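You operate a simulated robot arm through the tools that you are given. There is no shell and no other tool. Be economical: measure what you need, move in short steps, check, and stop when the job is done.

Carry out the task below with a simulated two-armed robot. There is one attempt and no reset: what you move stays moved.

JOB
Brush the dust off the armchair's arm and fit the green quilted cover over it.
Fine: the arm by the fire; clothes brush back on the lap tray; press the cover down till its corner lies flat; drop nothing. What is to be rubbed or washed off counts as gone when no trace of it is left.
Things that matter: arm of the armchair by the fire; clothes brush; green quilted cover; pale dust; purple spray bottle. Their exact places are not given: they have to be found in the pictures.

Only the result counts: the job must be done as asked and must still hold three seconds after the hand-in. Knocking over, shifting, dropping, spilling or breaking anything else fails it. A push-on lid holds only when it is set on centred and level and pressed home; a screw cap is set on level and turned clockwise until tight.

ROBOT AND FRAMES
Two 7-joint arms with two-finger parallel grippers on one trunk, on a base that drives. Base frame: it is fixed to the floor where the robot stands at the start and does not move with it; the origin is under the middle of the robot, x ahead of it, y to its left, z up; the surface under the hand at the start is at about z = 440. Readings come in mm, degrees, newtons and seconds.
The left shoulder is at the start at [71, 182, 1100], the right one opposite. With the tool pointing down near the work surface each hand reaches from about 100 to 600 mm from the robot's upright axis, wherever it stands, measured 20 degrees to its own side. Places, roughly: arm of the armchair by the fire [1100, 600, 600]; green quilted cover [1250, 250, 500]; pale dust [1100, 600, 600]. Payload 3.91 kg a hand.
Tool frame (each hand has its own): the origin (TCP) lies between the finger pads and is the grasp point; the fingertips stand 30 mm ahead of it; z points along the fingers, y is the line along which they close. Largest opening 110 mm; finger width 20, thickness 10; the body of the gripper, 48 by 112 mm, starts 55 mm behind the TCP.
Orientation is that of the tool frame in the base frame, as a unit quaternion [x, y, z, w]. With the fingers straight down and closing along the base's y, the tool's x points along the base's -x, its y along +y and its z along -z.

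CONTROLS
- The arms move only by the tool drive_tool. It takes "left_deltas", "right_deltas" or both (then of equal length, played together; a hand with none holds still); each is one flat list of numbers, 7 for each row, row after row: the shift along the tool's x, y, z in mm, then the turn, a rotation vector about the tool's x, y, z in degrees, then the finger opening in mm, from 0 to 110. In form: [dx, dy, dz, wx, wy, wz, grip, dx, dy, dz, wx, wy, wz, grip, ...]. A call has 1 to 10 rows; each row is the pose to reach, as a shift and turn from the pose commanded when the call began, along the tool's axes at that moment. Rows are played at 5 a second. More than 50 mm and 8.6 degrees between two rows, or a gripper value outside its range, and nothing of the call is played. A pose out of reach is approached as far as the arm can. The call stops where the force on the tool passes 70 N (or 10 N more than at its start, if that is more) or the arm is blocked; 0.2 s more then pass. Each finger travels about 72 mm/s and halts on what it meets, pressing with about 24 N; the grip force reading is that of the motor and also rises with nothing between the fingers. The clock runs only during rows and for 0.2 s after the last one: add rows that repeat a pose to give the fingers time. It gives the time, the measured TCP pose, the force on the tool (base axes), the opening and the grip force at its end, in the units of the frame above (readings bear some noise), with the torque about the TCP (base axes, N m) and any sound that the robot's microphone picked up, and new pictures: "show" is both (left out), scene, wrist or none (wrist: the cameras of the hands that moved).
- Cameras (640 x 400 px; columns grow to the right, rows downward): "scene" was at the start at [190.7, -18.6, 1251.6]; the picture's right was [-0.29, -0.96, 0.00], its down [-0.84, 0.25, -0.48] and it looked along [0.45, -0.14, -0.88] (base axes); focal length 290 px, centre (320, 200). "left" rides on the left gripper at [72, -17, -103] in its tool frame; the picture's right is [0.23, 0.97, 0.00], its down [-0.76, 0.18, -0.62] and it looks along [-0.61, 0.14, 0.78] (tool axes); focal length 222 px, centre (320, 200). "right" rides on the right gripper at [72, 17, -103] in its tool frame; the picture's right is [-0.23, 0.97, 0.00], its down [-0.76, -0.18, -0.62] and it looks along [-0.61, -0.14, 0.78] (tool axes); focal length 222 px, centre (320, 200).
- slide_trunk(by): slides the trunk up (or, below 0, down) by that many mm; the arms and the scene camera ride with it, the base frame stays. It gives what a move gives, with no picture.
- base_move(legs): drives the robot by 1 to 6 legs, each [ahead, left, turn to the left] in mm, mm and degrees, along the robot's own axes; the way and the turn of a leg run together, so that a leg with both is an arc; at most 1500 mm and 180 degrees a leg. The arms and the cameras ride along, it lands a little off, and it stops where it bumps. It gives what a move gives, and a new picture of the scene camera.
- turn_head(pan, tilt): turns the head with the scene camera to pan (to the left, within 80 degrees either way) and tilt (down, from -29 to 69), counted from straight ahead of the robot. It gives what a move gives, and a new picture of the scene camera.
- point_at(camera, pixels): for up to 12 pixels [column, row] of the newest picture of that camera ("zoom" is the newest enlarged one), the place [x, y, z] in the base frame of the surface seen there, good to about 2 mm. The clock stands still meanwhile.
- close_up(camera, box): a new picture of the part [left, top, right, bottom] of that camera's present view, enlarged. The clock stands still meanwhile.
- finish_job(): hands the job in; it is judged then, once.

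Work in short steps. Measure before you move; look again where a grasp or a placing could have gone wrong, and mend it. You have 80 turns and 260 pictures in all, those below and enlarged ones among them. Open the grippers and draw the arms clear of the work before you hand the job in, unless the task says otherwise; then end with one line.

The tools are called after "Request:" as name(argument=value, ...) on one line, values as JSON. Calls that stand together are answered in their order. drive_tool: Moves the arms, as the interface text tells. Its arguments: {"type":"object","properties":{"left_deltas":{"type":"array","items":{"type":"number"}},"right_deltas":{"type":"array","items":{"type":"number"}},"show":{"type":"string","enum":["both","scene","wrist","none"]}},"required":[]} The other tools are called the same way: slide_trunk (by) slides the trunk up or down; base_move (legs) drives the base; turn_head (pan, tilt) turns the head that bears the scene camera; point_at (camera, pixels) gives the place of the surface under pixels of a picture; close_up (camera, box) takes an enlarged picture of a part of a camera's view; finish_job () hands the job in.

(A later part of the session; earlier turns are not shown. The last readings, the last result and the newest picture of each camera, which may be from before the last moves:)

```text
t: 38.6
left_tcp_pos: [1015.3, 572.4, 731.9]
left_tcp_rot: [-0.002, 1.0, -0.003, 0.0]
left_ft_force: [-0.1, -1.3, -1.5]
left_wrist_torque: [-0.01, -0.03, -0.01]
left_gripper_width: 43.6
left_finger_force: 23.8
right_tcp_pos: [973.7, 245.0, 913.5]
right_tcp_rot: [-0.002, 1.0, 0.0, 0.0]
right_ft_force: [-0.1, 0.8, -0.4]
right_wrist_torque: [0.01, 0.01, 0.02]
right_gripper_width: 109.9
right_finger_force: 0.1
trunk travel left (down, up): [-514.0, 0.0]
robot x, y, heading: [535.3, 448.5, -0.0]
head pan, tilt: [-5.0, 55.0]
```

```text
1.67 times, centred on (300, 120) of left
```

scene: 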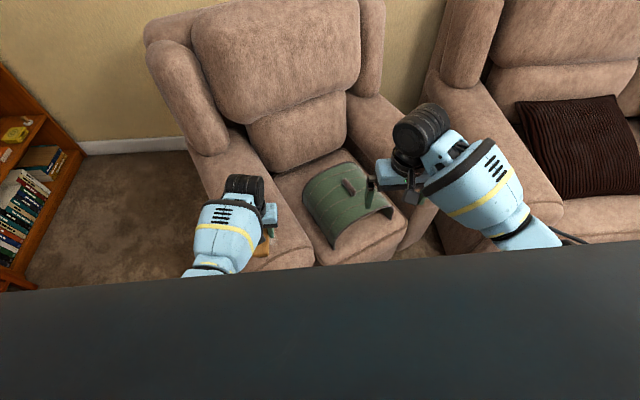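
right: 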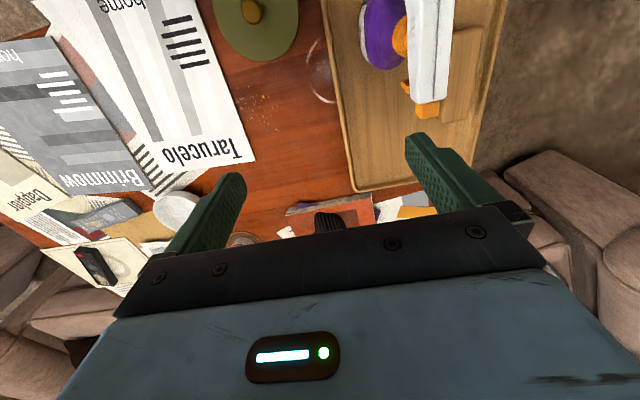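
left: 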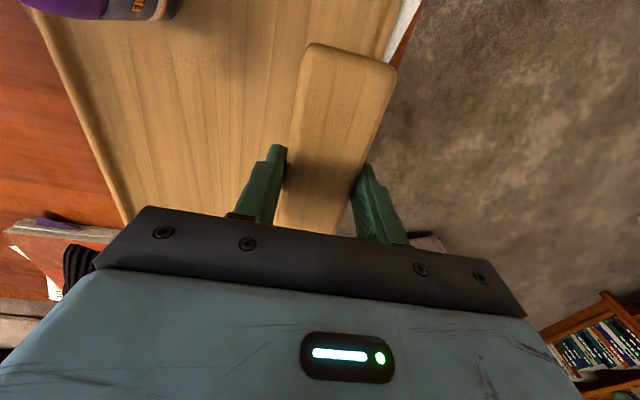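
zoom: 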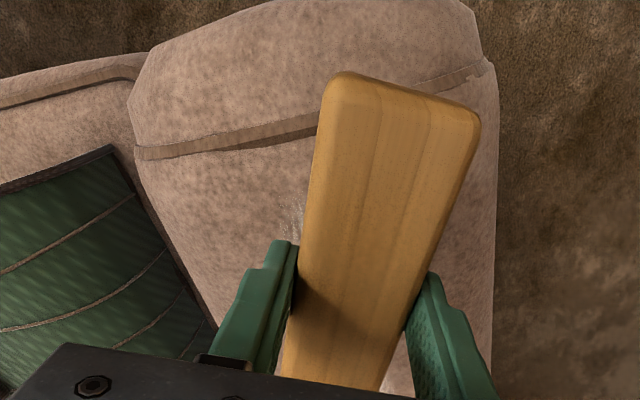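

The arm's axis is yawed ≈25°, its crest z≈641 through (1085,580). I yaw the hand 25° and shift it left to see the dust.

Request:
drive_tool(left_deltas=[0, 45, 0, 0, 0, -8.3, 0, 0, 90, 0, 0, 0, -16.6, 0, 0, 130, 0, 0, 0, -25, 0, 0, 130, 0, 0, 0, -25, 0], show="both")

Request:
close_up(camera="scene", box=[150, 140, 330, 270])

```text
t: 39.6
left_tcp_pos: [1014.4, 702.9, 732.9]
left_tcp_rot: [-0.22, 0.976, -0.003, 0.0]
left_ft_force: [0.3, -0.4, -0.8]
left_wrist_torque: [-0.01, -0.01, -0.01]
left_gripper_width: 43.5
left_finger_force: 23.8
right_tcp_pos: [973.4, 244.9, 914.4]
right_tcp_rot: [-0.002, 1.0, 0.001, 0.0]
right_ft_force: [0.0, -0.3, -0.2]
right_wrist_torque: [0.04, 0.01, -0.03]
right_gripper_width: 110.0
right_finger_force: 0.0
trunk travel left (down, up): [-514.0, 0.0]
robot x, y, heading: [537.7, 444.4, 0.1]
head pan, tilt: [-5.0, 55.0]
```

scene: 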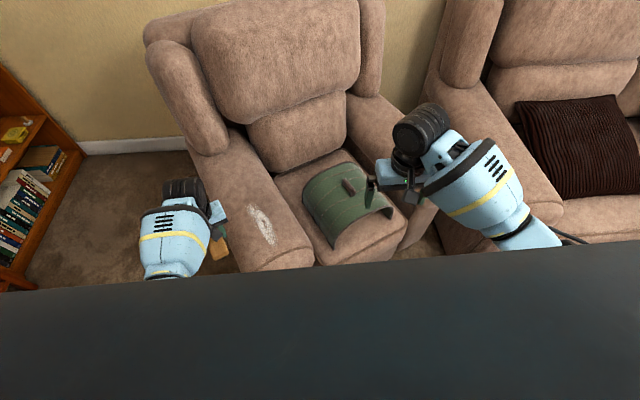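
left: 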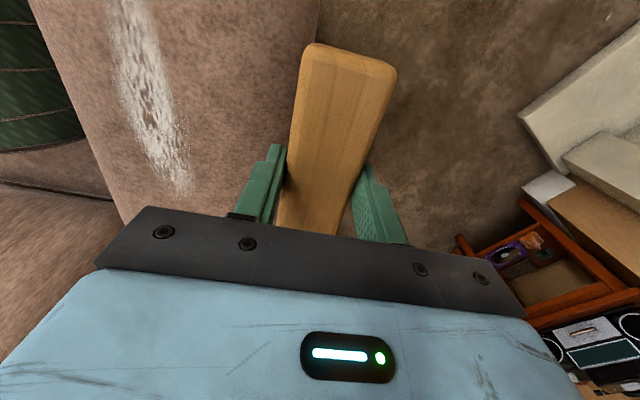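

```text
3.08 times, centred on (240, 205) of scene
```

zoom: 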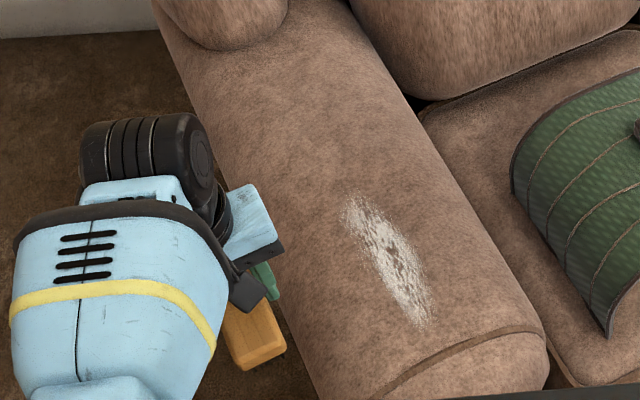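

Now measure the dust's extents and arm edges from this zoom.

Request:
point_at(camera="zoom", pixels=[[347, 205], [372, 195], [425, 315], [400, 310], [430, 325], [350, 225], [425, 275], [388, 255], [330, 200], [450, 300], [330, 130], [300, 60]])

Request:
point_at(camera="left", pixels=[[110, 5], [150, 5], [195, 180], [175, 190], [118, 60], [170, 70], [185, 110], [140, 120], [160, 165]])

```text
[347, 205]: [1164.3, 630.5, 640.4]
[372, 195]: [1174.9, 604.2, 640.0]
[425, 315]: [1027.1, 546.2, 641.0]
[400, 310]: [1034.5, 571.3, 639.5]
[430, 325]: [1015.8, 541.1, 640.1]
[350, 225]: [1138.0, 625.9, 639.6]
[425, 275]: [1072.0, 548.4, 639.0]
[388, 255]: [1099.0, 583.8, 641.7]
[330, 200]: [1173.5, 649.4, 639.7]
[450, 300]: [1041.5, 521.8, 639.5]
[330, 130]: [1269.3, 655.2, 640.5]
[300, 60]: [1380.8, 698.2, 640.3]
```

```text
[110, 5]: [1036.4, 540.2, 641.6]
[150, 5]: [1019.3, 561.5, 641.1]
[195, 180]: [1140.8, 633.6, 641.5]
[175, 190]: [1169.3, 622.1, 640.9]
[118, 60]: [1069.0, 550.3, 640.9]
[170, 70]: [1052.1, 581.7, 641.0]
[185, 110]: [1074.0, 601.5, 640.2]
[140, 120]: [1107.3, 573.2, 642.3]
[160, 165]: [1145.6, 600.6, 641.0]
```

Dust spans S≈1145–1325 along the arm axis, ±28 across. For more reach I raise the hand 150 and lower the trunk 150.

Request:
drive_tool(left_deltas=[0, 0, -40, 0, 0, 0, 0, 0, 0, -80, 0, 0, 0, 0, 0, 0, -120, 0, 0, 0, 0, 0, 0, -150, 0, 0, 0, 0], show="none")

Request:
slide_trunk(by=-140)

```text
t: 40.6
left_tcp_pos: [1014.2, 702.7, 881.3]
left_tcp_rot: [-0.218, 0.976, -0.003, 0.001]
left_ft_force: [-0.1, 0.9, -1.6]
left_wrist_torque: [0.0, -0.01, 0.0]
left_gripper_width: 43.5
left_finger_force: 24.1
right_tcp_pos: [973.3, 244.9, 914.3]
right_tcp_rot: [-0.003, 1.0, 0.001, 0.0]
right_ft_force: [0.4, 0.2, 0.1]
right_wrist_torque: [0.01, 0.0, -0.02]
right_gripper_width: 110.1
right_finger_force: 0.1
trunk travel left (down, up): [-514.0, 0.0]
robot x, y, heading: [536.5, 449.6, 0.2]
head pan, tilt: [-5.0, 55.0]
```

```text
t: 42.3
left_tcp_pos: [1011.7, 720.7, 739.4]
left_tcp_rot: [-0.223, 0.975, 0.014, 0.001]
left_ft_force: [0.4, -0.4, -1.1]
left_wrist_torque: [0.02, 0.01, -0.01]
left_gripper_width: 43.5
left_finger_force: 24.6
right_tcp_pos: [973.8, 244.4, 775.1]
right_tcp_rot: [-0.003, 1.0, 0.001, 0.0]
right_ft_force: [0.9, 0.5, -0.1]
right_wrist_torque: [0.0, -0.01, 0.0]
right_gripper_width: 110.1
right_finger_force: 0.1
trunk travel left (down, up): [-374.0, 140.0]
robot x, y, heading: [536.9, 447.4, 0.2]
head pan, tilt: [-5.0, 55.0]
```

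Trunk lowering nudged the arm slightly (tilt 1.6°). I straighten and move the brush above the inner edge of the dust's front half.

Request:
drive_tool(left_deltas=[7, -42, 0, 0.8, 0, 0.5, 0, 14, -84, 0, 1.6, 0, 0.8, 0, 21, -126, 5, 1.6, 0, 0.8, 0, 28, -168, 10, 1.6, 0, 0.8, 0, 34, -210, 18, 1.6, 0, 0.8, 0, 34, -210, 18, 1.6, 0, 0.8, 0], show="both")

```text
t: 43.9
left_tcp_pos: [1080.8, 548.9, 712.0]
left_tcp_rot: [-0.232, 0.972, 0.021, 0.014]
left_ft_force: [0.3, 0.2, -1.0]
left_wrist_torque: [-0.01, 0.01, -0.02]
left_gripper_width: 43.8
left_finger_force: 23.6
right_tcp_pos: [974.0, 245.2, 773.4]
right_tcp_rot: [-0.002, 1.0, 0.0, 0.0]
right_ft_force: [0.2, -0.1, -0.2]
right_wrist_torque: [0.03, -0.01, 0.02]
right_gripper_width: 110.0
right_finger_force: 0.1
trunk travel left (down, up): [-374.0, 140.0]
robot x, y, heading: [537.9, 444.7, 0.3]
head pan, tilt: [-5.0, 55.0]
stopped in row 6 (left hand): the arm was blocked; the commanded pose is now the measured one
```

scene: 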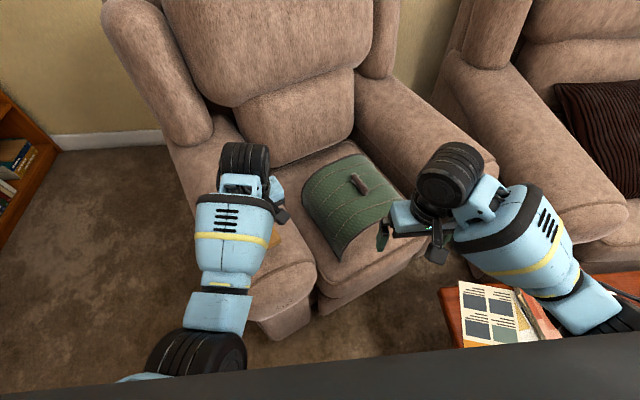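
left: 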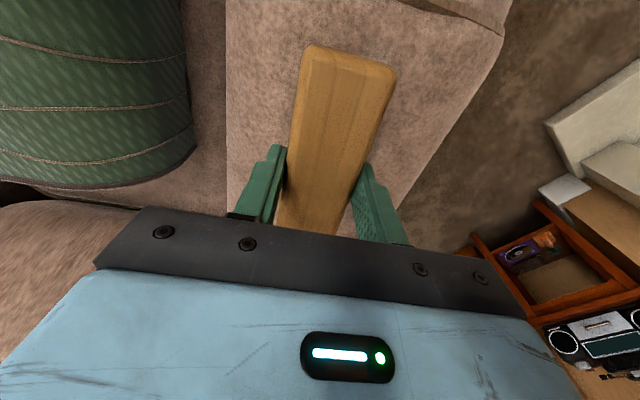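

Blocked inward again, so the arm wants targets further to its left. Measure my own body's front extent in the picture (dark band) before re-placing the base.

Request:
point_at(camera="scene", pixels=[[320, 366], [320, 390], [500, 350], [150, 385], [600, 335], [280, 335], [275, 320], [325, 312]])

Request:
drive_tool(left_deltas=[0, 10, -20, 0, 0, 0, 0, 0, 20, -40, 0, 0, 0, 0, 0, 30, -50, 0, 0, 0, 0], show="none")

Request:
slide_trunk(by=60)

Request:
turn_head(pan=0, tilt=69)

```text
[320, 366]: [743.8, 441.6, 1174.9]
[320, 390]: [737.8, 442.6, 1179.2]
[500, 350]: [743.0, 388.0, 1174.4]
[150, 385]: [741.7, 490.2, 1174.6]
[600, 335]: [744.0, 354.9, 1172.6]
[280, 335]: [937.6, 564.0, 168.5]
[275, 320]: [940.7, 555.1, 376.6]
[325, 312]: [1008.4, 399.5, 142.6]
```

```text
t: 44.7
left_tcp_pos: [1065.5, 579.3, 760.8]
left_tcp_rot: [-0.234, 0.972, 0.028, 0.014]
left_ft_force: [0.2, -0.6, -0.7]
left_wrist_torque: [-0.03, -0.01, 0.0]
left_gripper_width: 43.5
left_finger_force: 24.0
right_tcp_pos: [972.9, 244.6, 775.6]
right_tcp_rot: [-0.002, 1.0, 0.0, 0.001]
right_ft_force: [0.7, -0.3, 0.2]
right_wrist_torque: [-0.03, -0.04, 0.04]
right_gripper_width: 110.2
right_finger_force: 0.0
trunk travel left (down, up): [-374.0, 140.0]
robot x, y, heading: [540.2, 450.3, 0.2]
head pan, tilt: [-5.0, 55.0]
```

```text
t: 45.7
left_tcp_pos: [1077.1, 600.5, 827.1]
left_tcp_rot: [-0.247, 0.968, 0.038, 0.028]
left_ft_force: [-0.2, 0.5, -1.2]
left_wrist_torque: [-0.02, -0.01, 0.02]
left_gripper_width: 43.6
left_finger_force: 24.6
right_tcp_pos: [972.4, 244.4, 833.5]
right_tcp_rot: [-0.003, 1.0, 0.001, 0.0]
right_ft_force: [0.4, 0.3, 0.0]
right_wrist_torque: [0.01, 0.03, -0.01]
right_gripper_width: 110.2
right_finger_force: 0.0
trunk travel left (down, up): [-434.0, 80.0]
robot x, y, heading: [539.0, 445.2, -0.0]
head pan, tilt: [-5.0, 55.0]
```

```text
t: 46.4
left_tcp_pos: [1076.2, 601.8, 826.8]
left_tcp_rot: [-0.246, 0.968, 0.039, 0.025]
left_ft_force: [-0.6, -0.4, -0.3]
left_wrist_torque: [0.0, 0.03, 0.0]
left_gripper_width: 43.6
left_finger_force: 23.7
right_tcp_pos: [972.1, 245.7, 834.1]
right_tcp_rot: [-0.003, 1.0, 0.001, 0.0]
right_ft_force: [-0.2, -0.3, 0.5]
right_wrist_torque: [0.01, -0.03, -0.02]
right_gripper_width: 110.0
right_finger_force: 0.1
trunk travel left (down, up): [-434.0, 80.0]
robot x, y, heading: [538.5, 446.1, 0.0]
head pan, tilt: [0.0, 68.8]
```

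scene: 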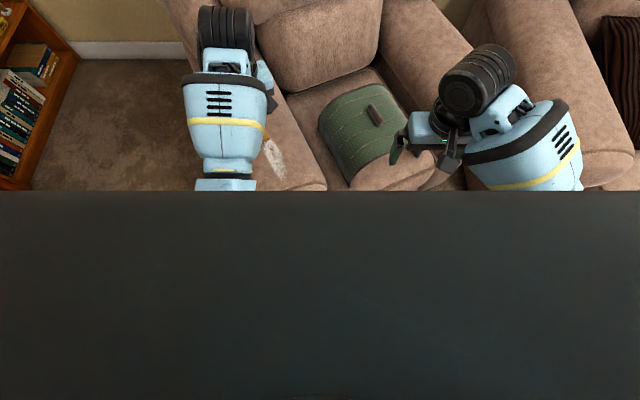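

I turn the base right 15° and edge ahead 40 so the dust lies more to the left hand's side.

Request:
base_move(legs=[[40, 0, -15]])

Request:
turn_head(pan=15, tilt=58)

```text
t: 47.7
left_tcp_pos: [1134.7, 451.4, 822.3]
left_tcp_rot: [-0.115, 0.992, 0.037, 0.029]
left_ft_force: [0.3, 0.7, -0.7]
left_wrist_torque: [-0.01, -0.03, 0.0]
left_gripper_width: 43.8
left_finger_force: 23.8
right_tcp_pos: [943.4, 132.3, 834.2]
right_tcp_rot: [0.129, 0.992, 0.001, 0.0]
right_ft_force: [0.0, 0.2, -1.0]
right_wrist_torque: [0.0, -0.05, 0.0]
right_gripper_width: 110.1
right_finger_force: 0.1
trunk travel left (down, up): [-434.0, 80.0]
robot x, y, heading: [575.2, 443.7, -15.4]
head pan, tilt: [0.0, 68.8]
```

scene: 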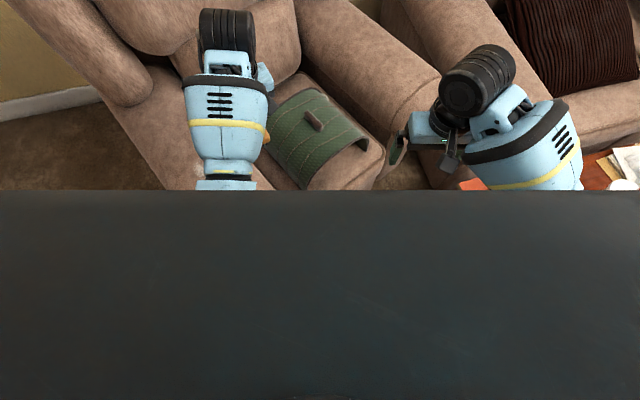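

```text
t: 48.5
left_tcp_pos: [1135.8, 453.2, 823.6]
left_tcp_rot: [-0.115, 0.992, 0.039, 0.029]
left_ft_force: [1.0, -0.2, -1.2]
left_wrist_torque: [0.0, 0.02, 0.01]
left_gripper_width: 43.6
left_finger_force: 24.1
right_tcp_pos: [944.6, 132.8, 834.2]
right_tcp_rot: [0.13, 0.992, 0.0, 0.0]
right_ft_force: [-0.1, -1.1, 0.3]
right_wrist_torque: [0.04, -0.01, 0.0]
right_gripper_width: 110.4
right_finger_force: 0.1
trunk travel left (down, up): [-434.0, 80.0]
robot x, y, heading: [575.3, 443.6, -14.8]
head pan, tilt: [15.0, 58.0]
```

scene: 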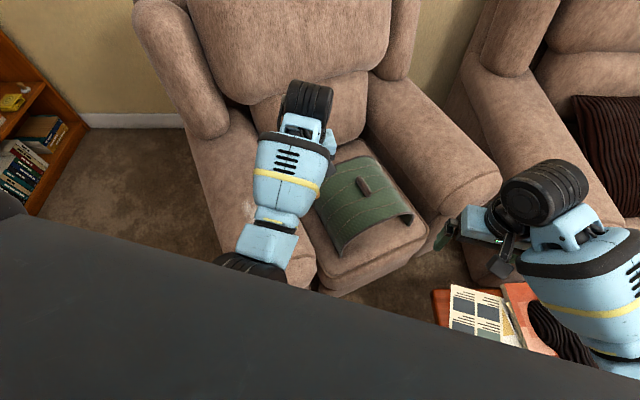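

Now correct the hand's orientation (yaw 25°, level) and move it above the front dust half, z≈720.

Request:
drive_tool(left_deltas=[14, 19, 26, 1.8, 2.1, -5.9, 0, 28, 37, 52, 3.5, 4.2, -11.8, 0, 42, 56, 79, 3.5, 4.2, -11.8, 0, 55, 74, 105, 3.5, 4.2, -11.8, 0, 55, 74, 105, 3.5, 4.2, -11.8, 0], show="both")

```text
t: 49.9
left_tcp_pos: [1091.0, 549.5, 728.9]
left_tcp_rot: [-0.227, 0.973, 0.018, 0.027]
left_ft_force: [0.2, 0.8, -0.9]
left_wrist_torque: [0.0, 0.02, -0.02]
left_gripper_width: 43.5
left_finger_force: 24.3
right_tcp_pos: [943.5, 133.6, 834.4]
right_tcp_rot: [0.13, 0.992, 0.0, 0.0]
right_ft_force: [-1.1, 0.2, -0.6]
right_wrist_torque: [-0.01, 0.03, 0.01]
right_gripper_width: 110.1
right_finger_force: 0.0
trunk travel left (down, up): [-434.0, 80.0]
robot x, y, heading: [574.4, 444.2, -15.1]
head pan, tilt: [15.0, 58.0]
stopped in row 5 (left hand): the arm was blocked; the commanded pose is now the measured one
```

scene: 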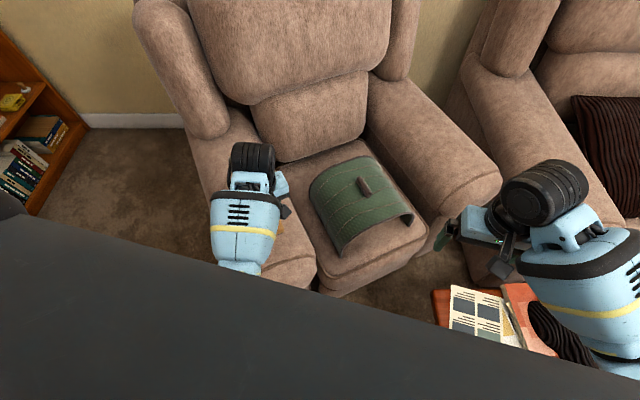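
left: 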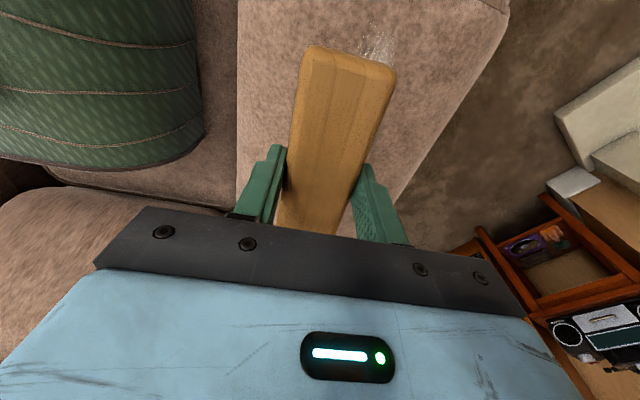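

The arm seems to dislike being high relative to the shoulder; I raise the trunk fully and move the base slightly closer/left.

Request:
slide_trunk(by=80)

Request:
base_move(legs=[[25, 33, 0]])

```text
t: 51.1
left_tcp_pos: [1100.8, 556.9, 816.3]
left_tcp_rot: [-0.232, 0.972, 0.02, 0.037]
left_ft_force: [0.2, -0.9, -1.5]
left_wrist_torque: [0.05, 0.0, -0.01]
left_gripper_width: 43.7
left_finger_force: 24.1
right_tcp_pos: [944.4, 133.1, 912.2]
right_tcp_rot: [0.129, 0.992, 0.001, -0.002]
right_ft_force: [0.5, -0.2, 0.0]
right_wrist_torque: [-0.01, 0.01, -0.01]
right_gripper_width: 109.9
right_finger_force: 0.1
trunk travel left (down, up): [-514.0, 0.0]
robot x, y, heading: [577.9, 442.8, -14.8]
head pan, tilt: [15.0, 58.0]
```

```text
t: 52.0
left_tcp_pos: [1132.4, 582.9, 816.6]
left_tcp_rot: [-0.231, 0.972, 0.021, 0.036]
left_ft_force: [0.6, 0.7, -0.9]
left_wrist_torque: [-0.01, 0.01, 0.0]
left_gripper_width: 43.6
left_finger_force: 24.7
right_tcp_pos: [976.5, 156.9, 914.3]
right_tcp_rot: [0.13, 0.991, 0.0, 0.0]
right_ft_force: [-0.2, -0.3, -0.5]
right_wrist_torque: [0.02, 0.0, 0.01]
right_gripper_width: 109.8
right_finger_force: 0.1
trunk travel left (down, up): [-514.0, 0.0]
robot x, y, heading: [611.3, 468.6, -15.3]
head pan, tilt: [15.0, 58.0]
```

scene: 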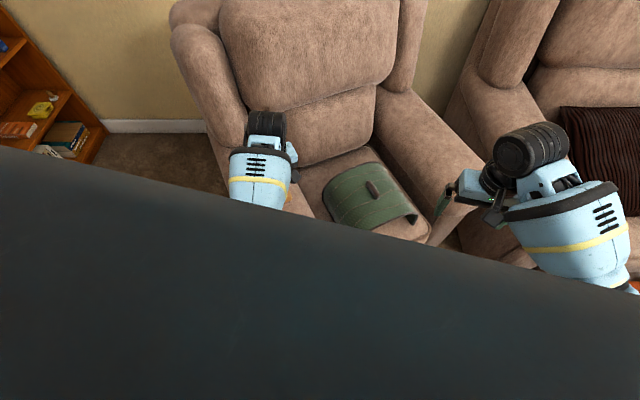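

Correct orientation and go above the dust's front part at the inner side (S=1190, L=20).

Request:
drive_tool(left_deltas=[22, -7, 20, 0.8, 2.2, 0.8, 0, 45, -15, 40, 1.5, 4.5, 1.7, 0, 68, -22, 62, 1.5, 4.5, 1.7, 0, 90, -30, 83, 1.5, 4.5, 1.7, 0, 90, -30, 83, 1.5, 4.5, 1.7, 0], show="wrist")

```text
t: 53.4
left_tcp_pos: [1110.6, 586.1, 737.4]
left_tcp_rot: [-0.238, 0.97, 0.037, 0.04]
left_ft_force: [0.1, -0.3, -0.2]
left_wrist_torque: [-0.01, -0.01, 0.0]
left_gripper_width: 43.4
left_finger_force: 23.9
right_tcp_pos: [976.6, 156.9, 914.2]
right_tcp_rot: [0.13, 0.992, 0.0, 0.0]
right_ft_force: [-0.4, -1.4, 0.1]
right_wrist_torque: [0.0, 0.0, 0.03]
right_gripper_width: 110.0
right_finger_force: 0.0
trunk travel left (down, up): [-514.0, 0.0]
robot x, y, heading: [609.9, 469.2, -14.9]
head pan, tilt: [15.0, 58.0]
stopped in row 5 (left hand): the arm was blocked; the commanded pose is now the measured one
```

left: 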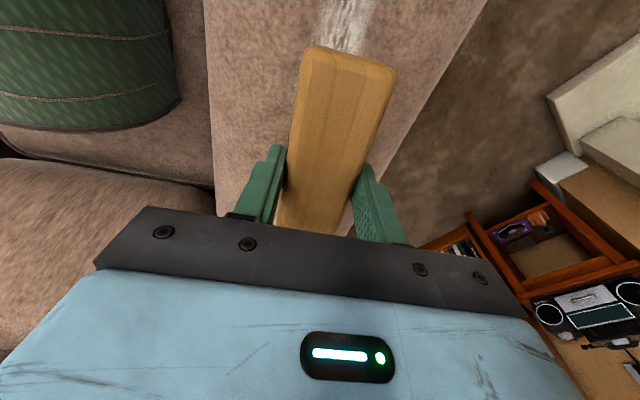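

Something keeps stopping the left arm. I look at the left elbow with the head to see what it meets.

Request:
turn_head(pan=70, tilt=45)

Request:
point_at(camera="scene", pixels=[[320, 200], [500, 250], [550, 200], [450, 300], [600, 100], [400, 350]])

```text
t: 54.7
left_tcp_pos: [1109.8, 587.3, 737.8]
left_tcp_rot: [-0.238, 0.97, 0.037, 0.041]
left_ft_force: [-0.1, 0.6, -1.7]
left_wrist_torque: [0.0, 0.01, 0.04]
left_gripper_width: 43.4
left_finger_force: 24.2
right_tcp_pos: [976.2, 155.5, 913.3]
right_tcp_rot: [0.13, 0.992, 0.0, 0.0]
right_ft_force: [-0.2, 0.1, 0.1]
right_wrist_torque: [0.0, -0.02, -0.01]
right_gripper_width: 110.0
right_finger_force: 0.2
trunk travel left (down, up): [-514.0, 0.0]
robot x, y, heading: [608.9, 468.6, -14.9]
head pan, tilt: [70.0, 45.0]
```

scene: 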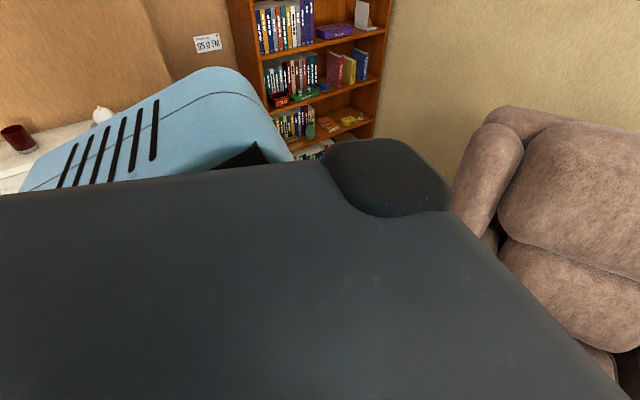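

```text
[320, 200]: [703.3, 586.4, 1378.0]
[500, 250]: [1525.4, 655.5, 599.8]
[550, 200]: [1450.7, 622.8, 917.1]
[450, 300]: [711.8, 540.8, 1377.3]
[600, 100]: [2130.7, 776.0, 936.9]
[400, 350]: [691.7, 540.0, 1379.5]
```

Request:
point_at(camera="scene", pixels=[[220, 100], [150, 140], [60, 170], [260, 150], [390, 170], [420, 205], [30, 150], [60, 60]])

```text
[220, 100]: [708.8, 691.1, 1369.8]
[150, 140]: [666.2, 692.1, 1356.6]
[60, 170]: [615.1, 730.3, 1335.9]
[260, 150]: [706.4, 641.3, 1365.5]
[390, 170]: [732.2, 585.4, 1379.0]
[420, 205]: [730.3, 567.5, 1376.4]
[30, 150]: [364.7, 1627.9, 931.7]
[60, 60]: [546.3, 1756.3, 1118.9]
```

The shoulder link sits hard against the torso side; the extra yaw is what forces it there. I undo the yaw to 0° in world (stroke direction doesn't need it) and level the hand.

Request:
drive_tool(left_deltas=[0, 10, -5, 1.1, 1.2, 6.9, 0, 0, 15, -10, 2.2, 2.3, 13.8, 0, 0, 20, -15, 3.2, 3.5, 20.7, 0, 0, 20, -20, 4.3, 4.6, 27.6, 0, 0, 20, -20, 4.3, 4.6, 27.6, 0], show="none")

Request:
turn_head(pan=20, tilt=50)

```text
t: 55.9
left_tcp_pos: [1098.9, 599.7, 757.4]
left_tcp_rot: [0.002, 1.0, -0.001, 0.0]
left_ft_force: [-0.1, -0.4, -0.6]
left_wrist_torque: [-0.01, 0.03, 0.04]
left_gripper_width: 43.9
left_finger_force: 24.4
right_tcp_pos: [976.6, 156.6, 914.4]
right_tcp_rot: [0.13, 0.992, 0.0, -0.001]
right_ft_force: [0.3, 0.7, -0.5]
right_wrist_torque: [0.01, 0.01, 0.01]
right_gripper_width: 110.0
right_finger_force: 0.0
trunk travel left (down, up): [-514.0, 0.0]
robot x, y, heading: [610.9, 465.0, -15.2]
head pan, tilt: [70.0, 45.0]
```

```text
t: 57.0
left_tcp_pos: [1099.0, 601.6, 757.5]
left_tcp_rot: [0.002, 1.0, -0.001, 0.0]
left_ft_force: [0.2, -0.2, -0.8]
left_wrist_torque: [-0.02, -0.02, -0.02]
left_gripper_width: 43.6
left_finger_force: 24.2
right_tcp_pos: [976.2, 157.5, 914.6]
right_tcp_rot: [0.13, 0.992, 0.0, 0.0]
right_ft_force: [-0.3, 0.5, 0.3]
right_wrist_torque: [0.0, -0.01, -0.01]
right_gripper_width: 110.0
right_finger_force: 0.0
trunk travel left (down, up): [-514.0, 0.0]
robot x, y, heading: [607.3, 467.2, -15.1]
head pan, tilt: [20.0, 50.0]
```

scene: 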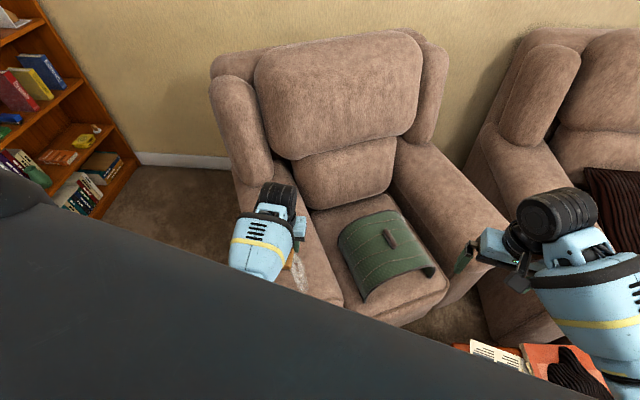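

Clean tracking now. I lower the brush onto the outer side of the dust: (1120,640), down towards TCP z≈689, watching force.

Request:
drive_tool(left_deltas=[-11, 20, 28, 0, 0, 0, 0, -21, 39, 55, 0, 0, 0, 0, -21, 39, 62, 0, 0, 0, 0, -21, 39, 66, 0, 0, 0, 0, -21, 39, 69, 0, 0, 0, 0, -21, 39, 69, 0, 0, 0, 0], show="wrist")

```text
t: 58.5
left_tcp_pos: [1120.7, 639.3, 689.0]
left_tcp_rot: [0.001, 1.0, 0.0, 0.0]
left_ft_force: [-0.1, -0.3, -0.7]
left_wrist_torque: [0.01, 0.02, 0.02]
left_gripper_width: 43.6
left_finger_force: 23.6
right_tcp_pos: [976.2, 156.5, 914.4]
right_tcp_rot: [0.13, 0.992, 0.0, 0.0]
right_ft_force: [0.8, 0.2, 0.4]
right_wrist_torque: [0.01, 0.02, 0.02]
right_gripper_width: 110.1
right_finger_force: 0.0
trunk travel left (down, up): [-514.0, 0.0]
robot x, y, heading: [607.5, 468.6, -14.9]
head pan, tilt: [20.0, 50.0]
```

left: 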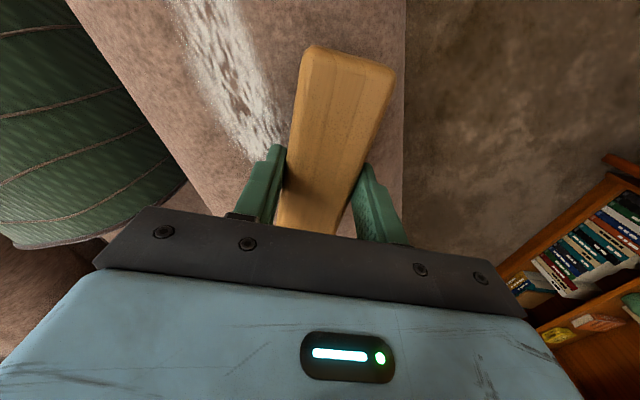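

No contact yet; lower in 2 mm steps.

Request:
drive_tool(left_deltas=[0, 0, 2, 0, 0, 0, 0, 0, 0, 4, 0, 0, 0, 0, 0, 0, 5, 0, 0, 0, 0], show="none")

```text
t: 59.2
left_tcp_pos: [1121.2, 640.1, 683.0]
left_tcp_rot: [0.002, 1.0, 0.0, 0.001]
left_ft_force: [-0.1, -0.2, 0.4]
left_wrist_torque: [0.02, -0.07, -0.03]
left_gripper_width: 43.5
left_finger_force: 24.4
right_tcp_pos: [976.5, 157.8, 915.2]
right_tcp_rot: [0.129, 0.992, 0.0, 0.001]
right_ft_force: [-0.4, 0.5, 0.1]
right_wrist_torque: [0.0, -0.02, 0.0]
right_gripper_width: 110.1
right_finger_force: 0.0
trunk travel left (down, up): [-514.0, 0.0]
robot x, y, heading: [609.4, 468.5, -14.8]
head pan, tilt: [20.0, 50.0]
```

Barely touching; the crest is a bit higher, so I sweep inward across the dust and look.

Request:
drive_tool(left_deltas=[0, -15, 1, 0, 0, 0, 0, 0, -30, 1, 0, 0, 0, 0, 0, -45, 1, 0, 0, 0, 0, 0, -60, 1, 0, 0, 0, 0, 0, -75, 1, 0, 0, 0, 0, 0, -90, 1, 0, 0, 0, 0, 0, -105, 2, 0, 0, 0, 0, 0, -115, 3, 0, 0, 0, 0], show="both")

```text
t: 61.0
left_tcp_pos: [1121.3, 524.3, 684.0]
left_tcp_rot: [0.002, 1.0, -0.001, 0.002]
left_ft_force: [0.6, 2.6, 7.7]
left_wrist_torque: [0.3, 0.09, -0.05]
left_gripper_width: 43.6
left_finger_force: 23.8
right_tcp_pos: [976.6, 157.1, 915.1]
right_tcp_rot: [0.13, 0.992, 0.0, 0.001]
right_ft_force: [-0.6, 0.9, 0.0]
right_wrist_torque: [0.01, 0.0, 0.01]
right_gripper_width: 109.9
right_finger_force: 0.1
trunk travel left (down, up): [-514.0, 0.0]
robot x, y, heading: [608.8, 469.6, -15.1]
head pan, tilt: [20.0, 50.0]
```

scene: 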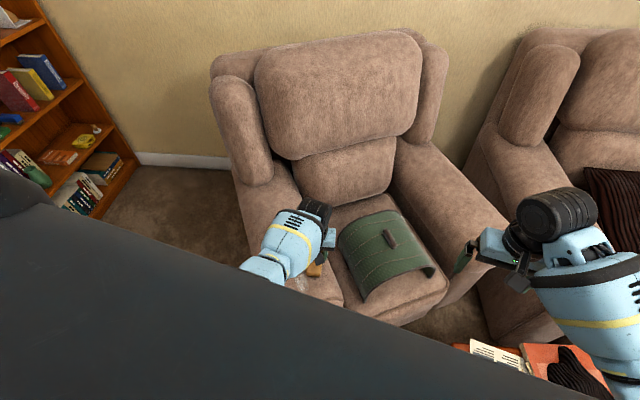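
left: 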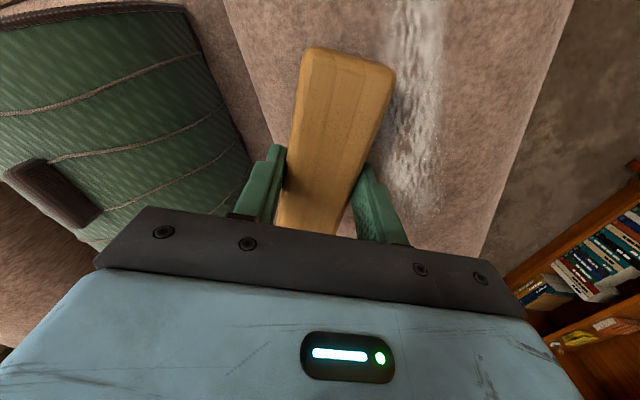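

Contact gives ~8 N at the end; dust still visible. I sweep back outward a little lower.

Request:
drive_tool(left_deltas=[0, 15, 3, 0, 0, 0, 0, 0, 30, 3, 0, 0, 0, 0, 0, 45, 3, 0, 0, 0, 0, 0, 60, 3, 0, 0, 0, 0, 0, 75, 3, 0, 0, 0, 0, 0, 90, 3, 0, 0, 0, 0, 0, 105, 4, 0, 0, 0, 0, 0, 120, 5, 0, 0, 0, 0], show="wrist")

Request:
close_up(camera="left", box=[80, 0, 320, 200])

```text
t: 62.9
left_tcp_pos: [1118.8, 642.3, 678.6]
left_tcp_rot: [0.001, 1.0, -0.001, 0.0]
left_ft_force: [-0.6, -8.6, 20.7]
left_wrist_torque: [-0.22, -0.08, -0.03]
left_gripper_width: 43.8
left_finger_force: 24.1
right_tcp_pos: [975.6, 156.9, 915.4]
right_tcp_rot: [0.129, 0.992, 0.001, 0.0]
right_ft_force: [0.1, 0.1, 0.4]
right_wrist_torque: [0.0, 0.0, -0.02]
right_gripper_width: 109.9
right_finger_force: 0.2
trunk travel left (down, up): [-514.0, 0.0]
robot x, y, heading: [610.5, 467.7, -15.1]
head pan, tilt: [20.0, 50.0]
```

left: 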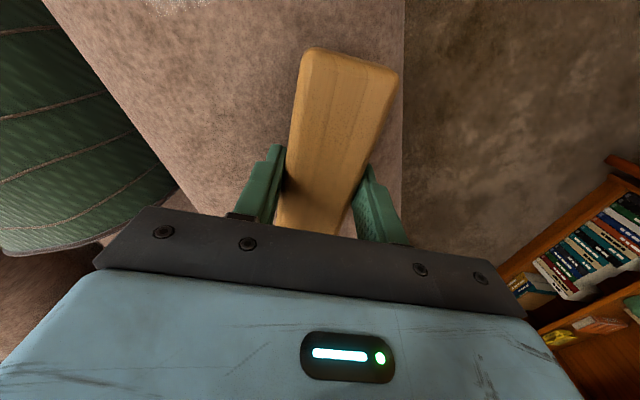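

```text
2.00 times, centred on (200, 100) of left
```

zoom: 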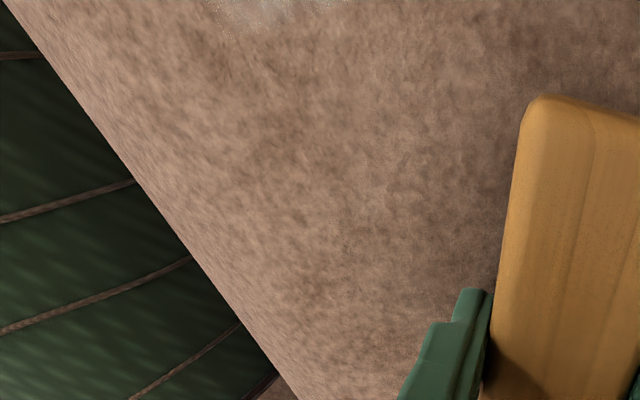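

The swept part is clean. Remaining dust is at the front; I lift, shift 75 toward the front, lower and sweep inward.

Request:
drive_tool(left_deltas=[0, 0, -12, 0, 0, 0, 0, 38, -8, -12, 0, 0, 0, 0, 75, -15, -12, 0, 0, 0, 0, 75, -15, 0, 0, 0, 0, 0, 75, -35, -1, 0, 0, 0, 0, 75, -58, -1, 0, 0, 0, 0, 75, -81, -1, 0, 0, 0, 0, 75, -104, -1, 0, 0, 0, 0, 75, -127, 0, 0, 0, 0, 0, 75, -145, 1, 0, 0, 0, 0], show="wrist")

Request:
drive_tool(left_deltas=[0, 22, 0, 0, 0, 0, 0, 0, 44, 0, 0, 0, 0, 0, 0, 66, 0, 0, 0, 0, 0, 0, 88, 0, 0, 0, 0, 0, 0, 110, 1, 0, 0, 0, 0, 0, 130, 1, 0, 0, 0, 0, 0, 140, -10, 0, 0, 0, 0, 0, 150, -50, 0, 0, 0, 0], show="both")

Request:
close_up(camera="left", box=[60, 0, 420, 240])

```text
t: 65.0
left_tcp_pos: [1046.6, 502.2, 674.2]
left_tcp_rot: [0.001, 1.0, 0.002, 0.001]
left_ft_force: [-0.7, 7.5, 20.8]
left_wrist_torque: [0.42, 0.05, -0.08]
left_gripper_width: 43.7
left_finger_force: 23.7
right_tcp_pos: [976.3, 156.0, 914.4]
right_tcp_rot: [0.13, 0.992, 0.0, 0.001]
right_ft_force: [-0.3, 1.2, -0.1]
right_wrist_torque: [-0.03, 0.03, 0.02]
right_gripper_width: 110.0
right_finger_force: 0.1
trunk travel left (down, up): [-514.0, 0.0]
robot x, y, heading: [608.3, 467.8, -14.9]
head pan, tilt: [20.0, 50.0]
```

left: 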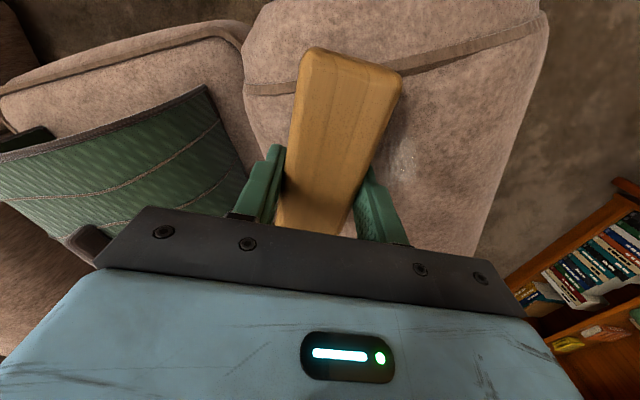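

```text
t: 66.8
left_tcp_pos: [1045.0, 649.7, 724.7]
left_tcp_rot: [0.002, 1.0, -0.001, 0.0]
left_ft_force: [1.0, -0.2, -0.6]
left_wrist_torque: [0.01, -0.02, 0.04]
left_gripper_width: 43.7
left_finger_force: 24.3
right_tcp_pos: [975.9, 157.6, 914.4]
right_tcp_rot: [0.129, 0.992, 0.0, -0.001]
right_ft_force: [-0.5, 0.5, -0.5]
right_wrist_torque: [0.02, -0.01, -0.04]
right_gripper_width: 110.0
right_finger_force: 0.0
trunk travel left (down, up): [-514.0, 0.0]
robot x, y, heading: [611.4, 468.4, -15.0]
head pan, tilt: [20.0, 50.0]
```

scene: 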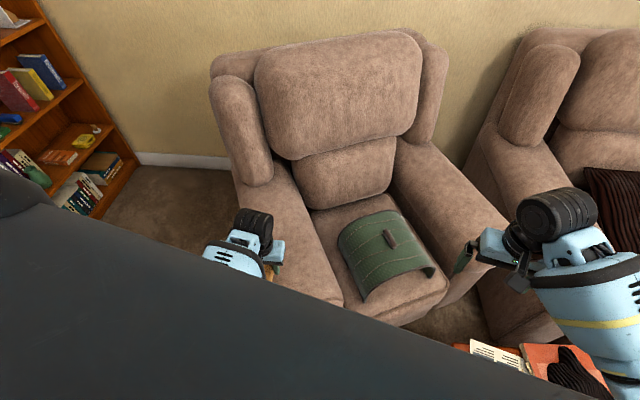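
left: 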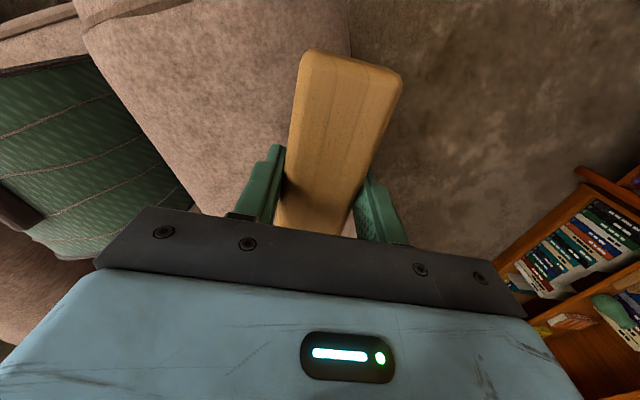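

```text
1.67 times, centred on (240, 120) of left
```

zoom: 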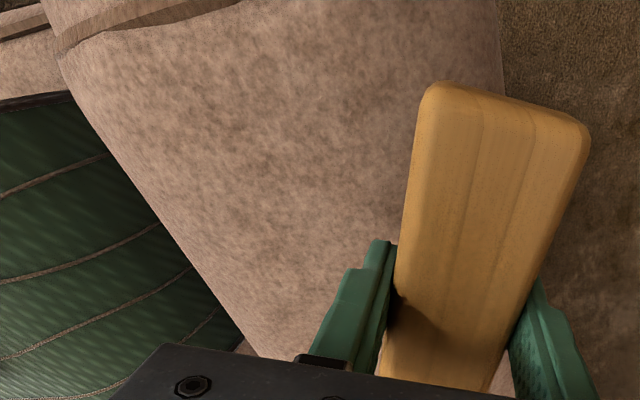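

Clean there. I lift higher and check the whole arm with an enlarged scene view.

Request:
drive_tool(left_deltas=[0, 30, -40, 0, 0, 0, 0, 0, 60, -60, 0, 0, 0, 0, 0, 60, -60, 0, 0, 0, 0], show="none")

Request:
close_up(camera="scene", box=[200, 160, 360, 310])

Request:
close_up(camera="left", box=[0, 0, 300, 240])

```text
t: 67.7
left_tcp_pos: [1045.1, 708.9, 783.8]
left_tcp_rot: [0.002, 1.0, 0.0, -0.001]
left_ft_force: [0.1, 0.4, -0.7]
left_wrist_torque: [-0.02, 0.06, -0.02]
left_gripper_width: 43.7
left_finger_force: 23.8
right_tcp_pos: [976.1, 157.2, 913.8]
right_tcp_rot: [0.13, 0.991, 0.001, 0.0]
right_ft_force: [0.4, 0.8, -0.5]
right_wrist_torque: [-0.02, 0.01, -0.01]
right_gripper_width: 110.1
right_finger_force: 0.0
trunk travel left (down, up): [-514.0, 0.0]
robot x, y, heading: [607.6, 467.4, -15.1]
head pan, tilt: [20.0, 50.0]
```

```text
2.67 times, centred on (280, 235) of scene
```

zoom: 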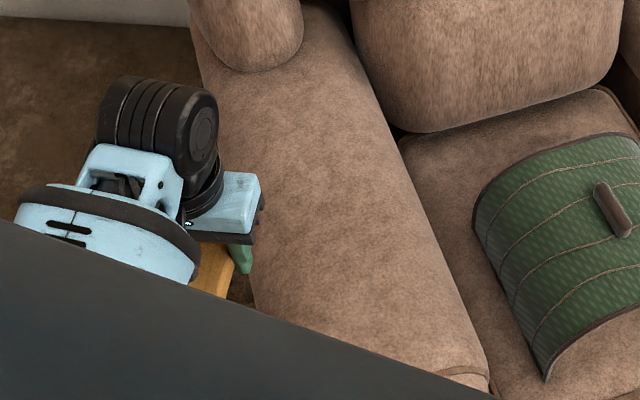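

```text
1.67 times, centred on (150, 120) of left
```

zoom: 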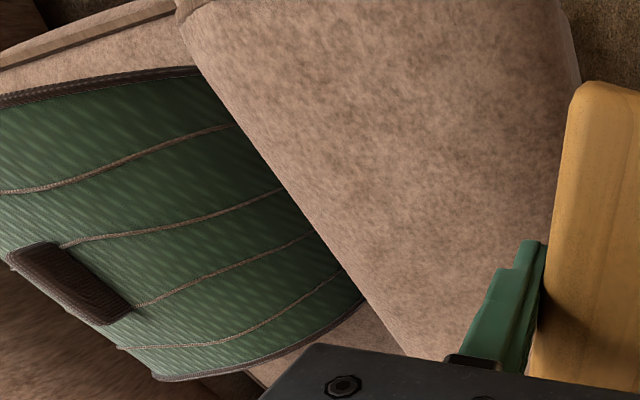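

The arm is clean. The cover's grip bar suits the right hand, so I'll place the cover now keeping the brush in the left. Turn the base 25° left and look at the cover.

Request:
base_move(legs=[[0, 0, 25]])

Request:
turn_head(pan=-12, tilt=45)

Request:
close_up(camera="right", box=[0, 0, 640, 400])

```text
t: 69.3
left_tcp_pos: [903.2, 870.2, 784.9]
left_tcp_rot: [-0.214, 0.977, -0.001, 0.0]
left_ft_force: [0.4, -0.3, -0.8]
left_wrist_torque: [0.02, 0.02, 0.0]
left_gripper_width: 43.7
left_finger_force: 24.2
right_tcp_pos: [1073.9, 340.9, 913.3]
right_tcp_rot: [-0.087, 0.996, 0.0, 0.0]
right_ft_force: [0.0, 0.3, 0.2]
right_wrist_torque: [0.01, 0.05, 0.02]
right_gripper_width: 110.0
right_finger_force: 0.0
trunk travel left (down, up): [-514.0, 0.0]
robot x, y, heading: [610.3, 468.9, 10.0]
head pan, tilt: [20.0, 50.0]
```

scene: 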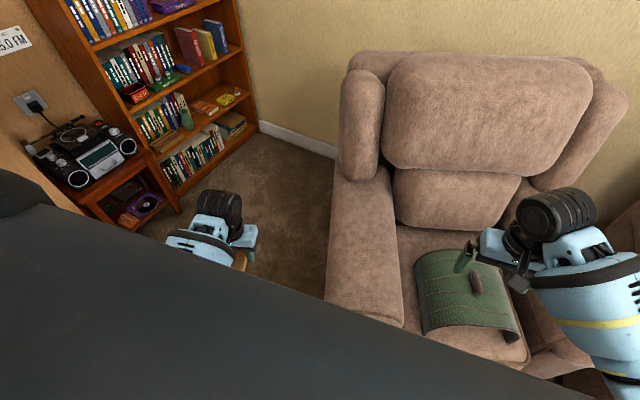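

```text
t: 70.3
left_tcp_pos: [902.4, 869.5, 785.0]
left_tcp_rot: [-0.215, 0.977, -0.001, 0.0]
left_ft_force: [-0.3, -0.2, -1.3]
left_wrist_torque: [0.03, 0.01, 0.0]
left_gripper_width: 43.8
left_finger_force: 24.0
right_tcp_pos: [1072.3, 340.9, 914.3]
right_tcp_rot: [-0.087, 0.996, 0.0, -0.001]
right_ft_force: [0.4, -0.9, 1.1]
right_wrist_torque: [0.0, 0.0, 0.0]
right_gripper_width: 110.0
right_finger_force: 0.2
trunk travel left (down, up): [-514.0, 0.0]
robot x, y, heading: [608.7, 469.6, 9.8]
head pan, tilt: [-12.0, 45.0]
```

scene: 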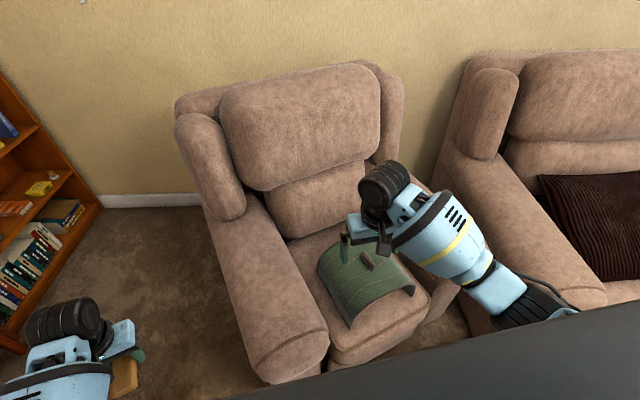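

```text
1.00 times, centred on (320, 200) of right (not enlarged: the box is as wide or as high as the picture)
```

zoom: 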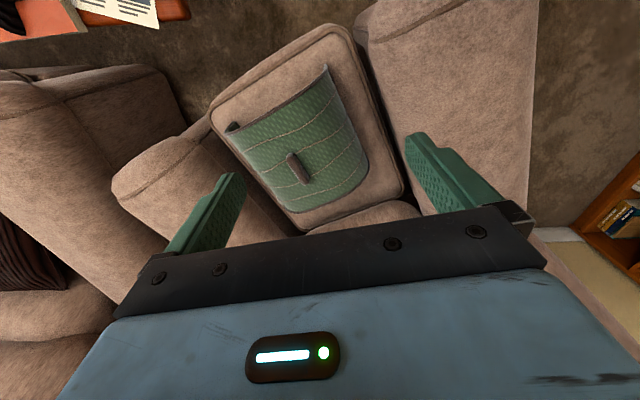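

Good overhead view. Enlarge and measure the cover: edges, bar and corners.

Request:
close_up(camera="right", box=[190, 20, 430, 240])

Request:
close_up(camera="scene", box=[290, 220, 450, 350])

```text
1.82 times, centred on (310, 130) of right
```

zoom: 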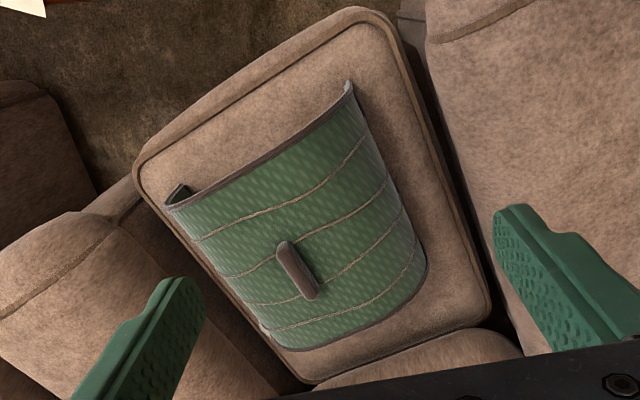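

```text
3.08 times, centred on (370, 285) of scene
```

zoom: 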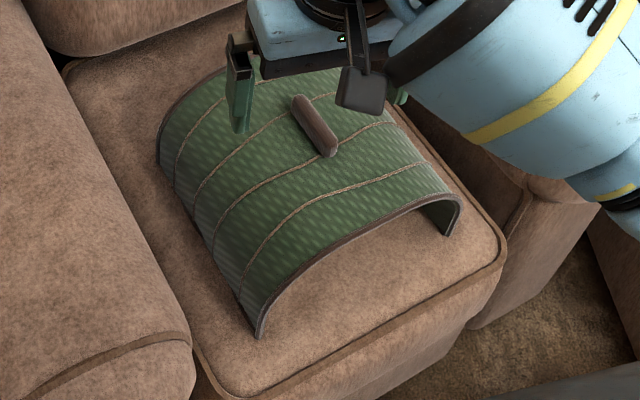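

Request:
point_at(camera="zoom", pixels=[[298, 102], [316, 122], [329, 146], [258, 332], [450, 230], [365, 213], [300, 250], [430, 190], [162, 150], [215, 235], [290, 150], [350, 160]])

Request:
close_up(camera="right", box=[190, 20, 430, 240])

Request:
point_at(camera="zoom", pixels=[[284, 248], [298, 272], [312, 295], [346, 88], [170, 205], [425, 270], [295, 345], [260, 150], [250, 240], [340, 260], [365, 325], [182, 190]])

```text
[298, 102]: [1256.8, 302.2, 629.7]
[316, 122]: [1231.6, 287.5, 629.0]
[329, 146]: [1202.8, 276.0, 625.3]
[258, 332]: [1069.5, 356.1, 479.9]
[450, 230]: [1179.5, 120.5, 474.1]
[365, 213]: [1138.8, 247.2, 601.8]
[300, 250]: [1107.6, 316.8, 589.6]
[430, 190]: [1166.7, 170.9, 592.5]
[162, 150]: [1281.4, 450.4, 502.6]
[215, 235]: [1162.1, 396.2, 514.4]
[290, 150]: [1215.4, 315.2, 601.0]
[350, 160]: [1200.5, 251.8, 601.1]
```

```text
1.82 times, centred on (310, 130) of right
```

zoom: 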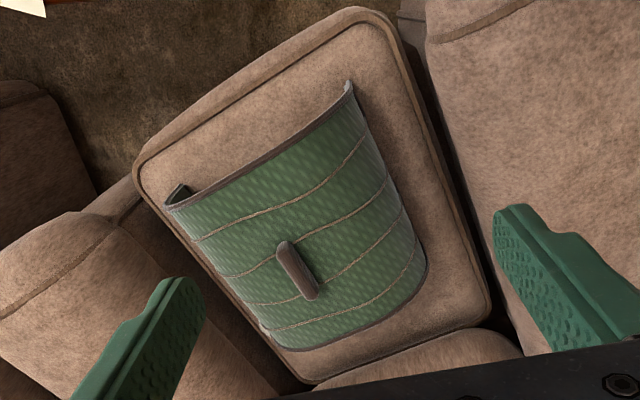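

```text
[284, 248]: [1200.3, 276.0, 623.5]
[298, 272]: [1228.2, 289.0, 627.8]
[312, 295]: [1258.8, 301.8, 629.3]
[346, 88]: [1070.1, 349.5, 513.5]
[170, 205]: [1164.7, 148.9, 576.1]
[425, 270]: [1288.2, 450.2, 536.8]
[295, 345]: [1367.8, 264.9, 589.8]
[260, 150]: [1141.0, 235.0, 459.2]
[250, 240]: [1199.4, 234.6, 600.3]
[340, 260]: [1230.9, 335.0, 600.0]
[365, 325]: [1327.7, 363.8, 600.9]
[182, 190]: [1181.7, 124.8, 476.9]
```

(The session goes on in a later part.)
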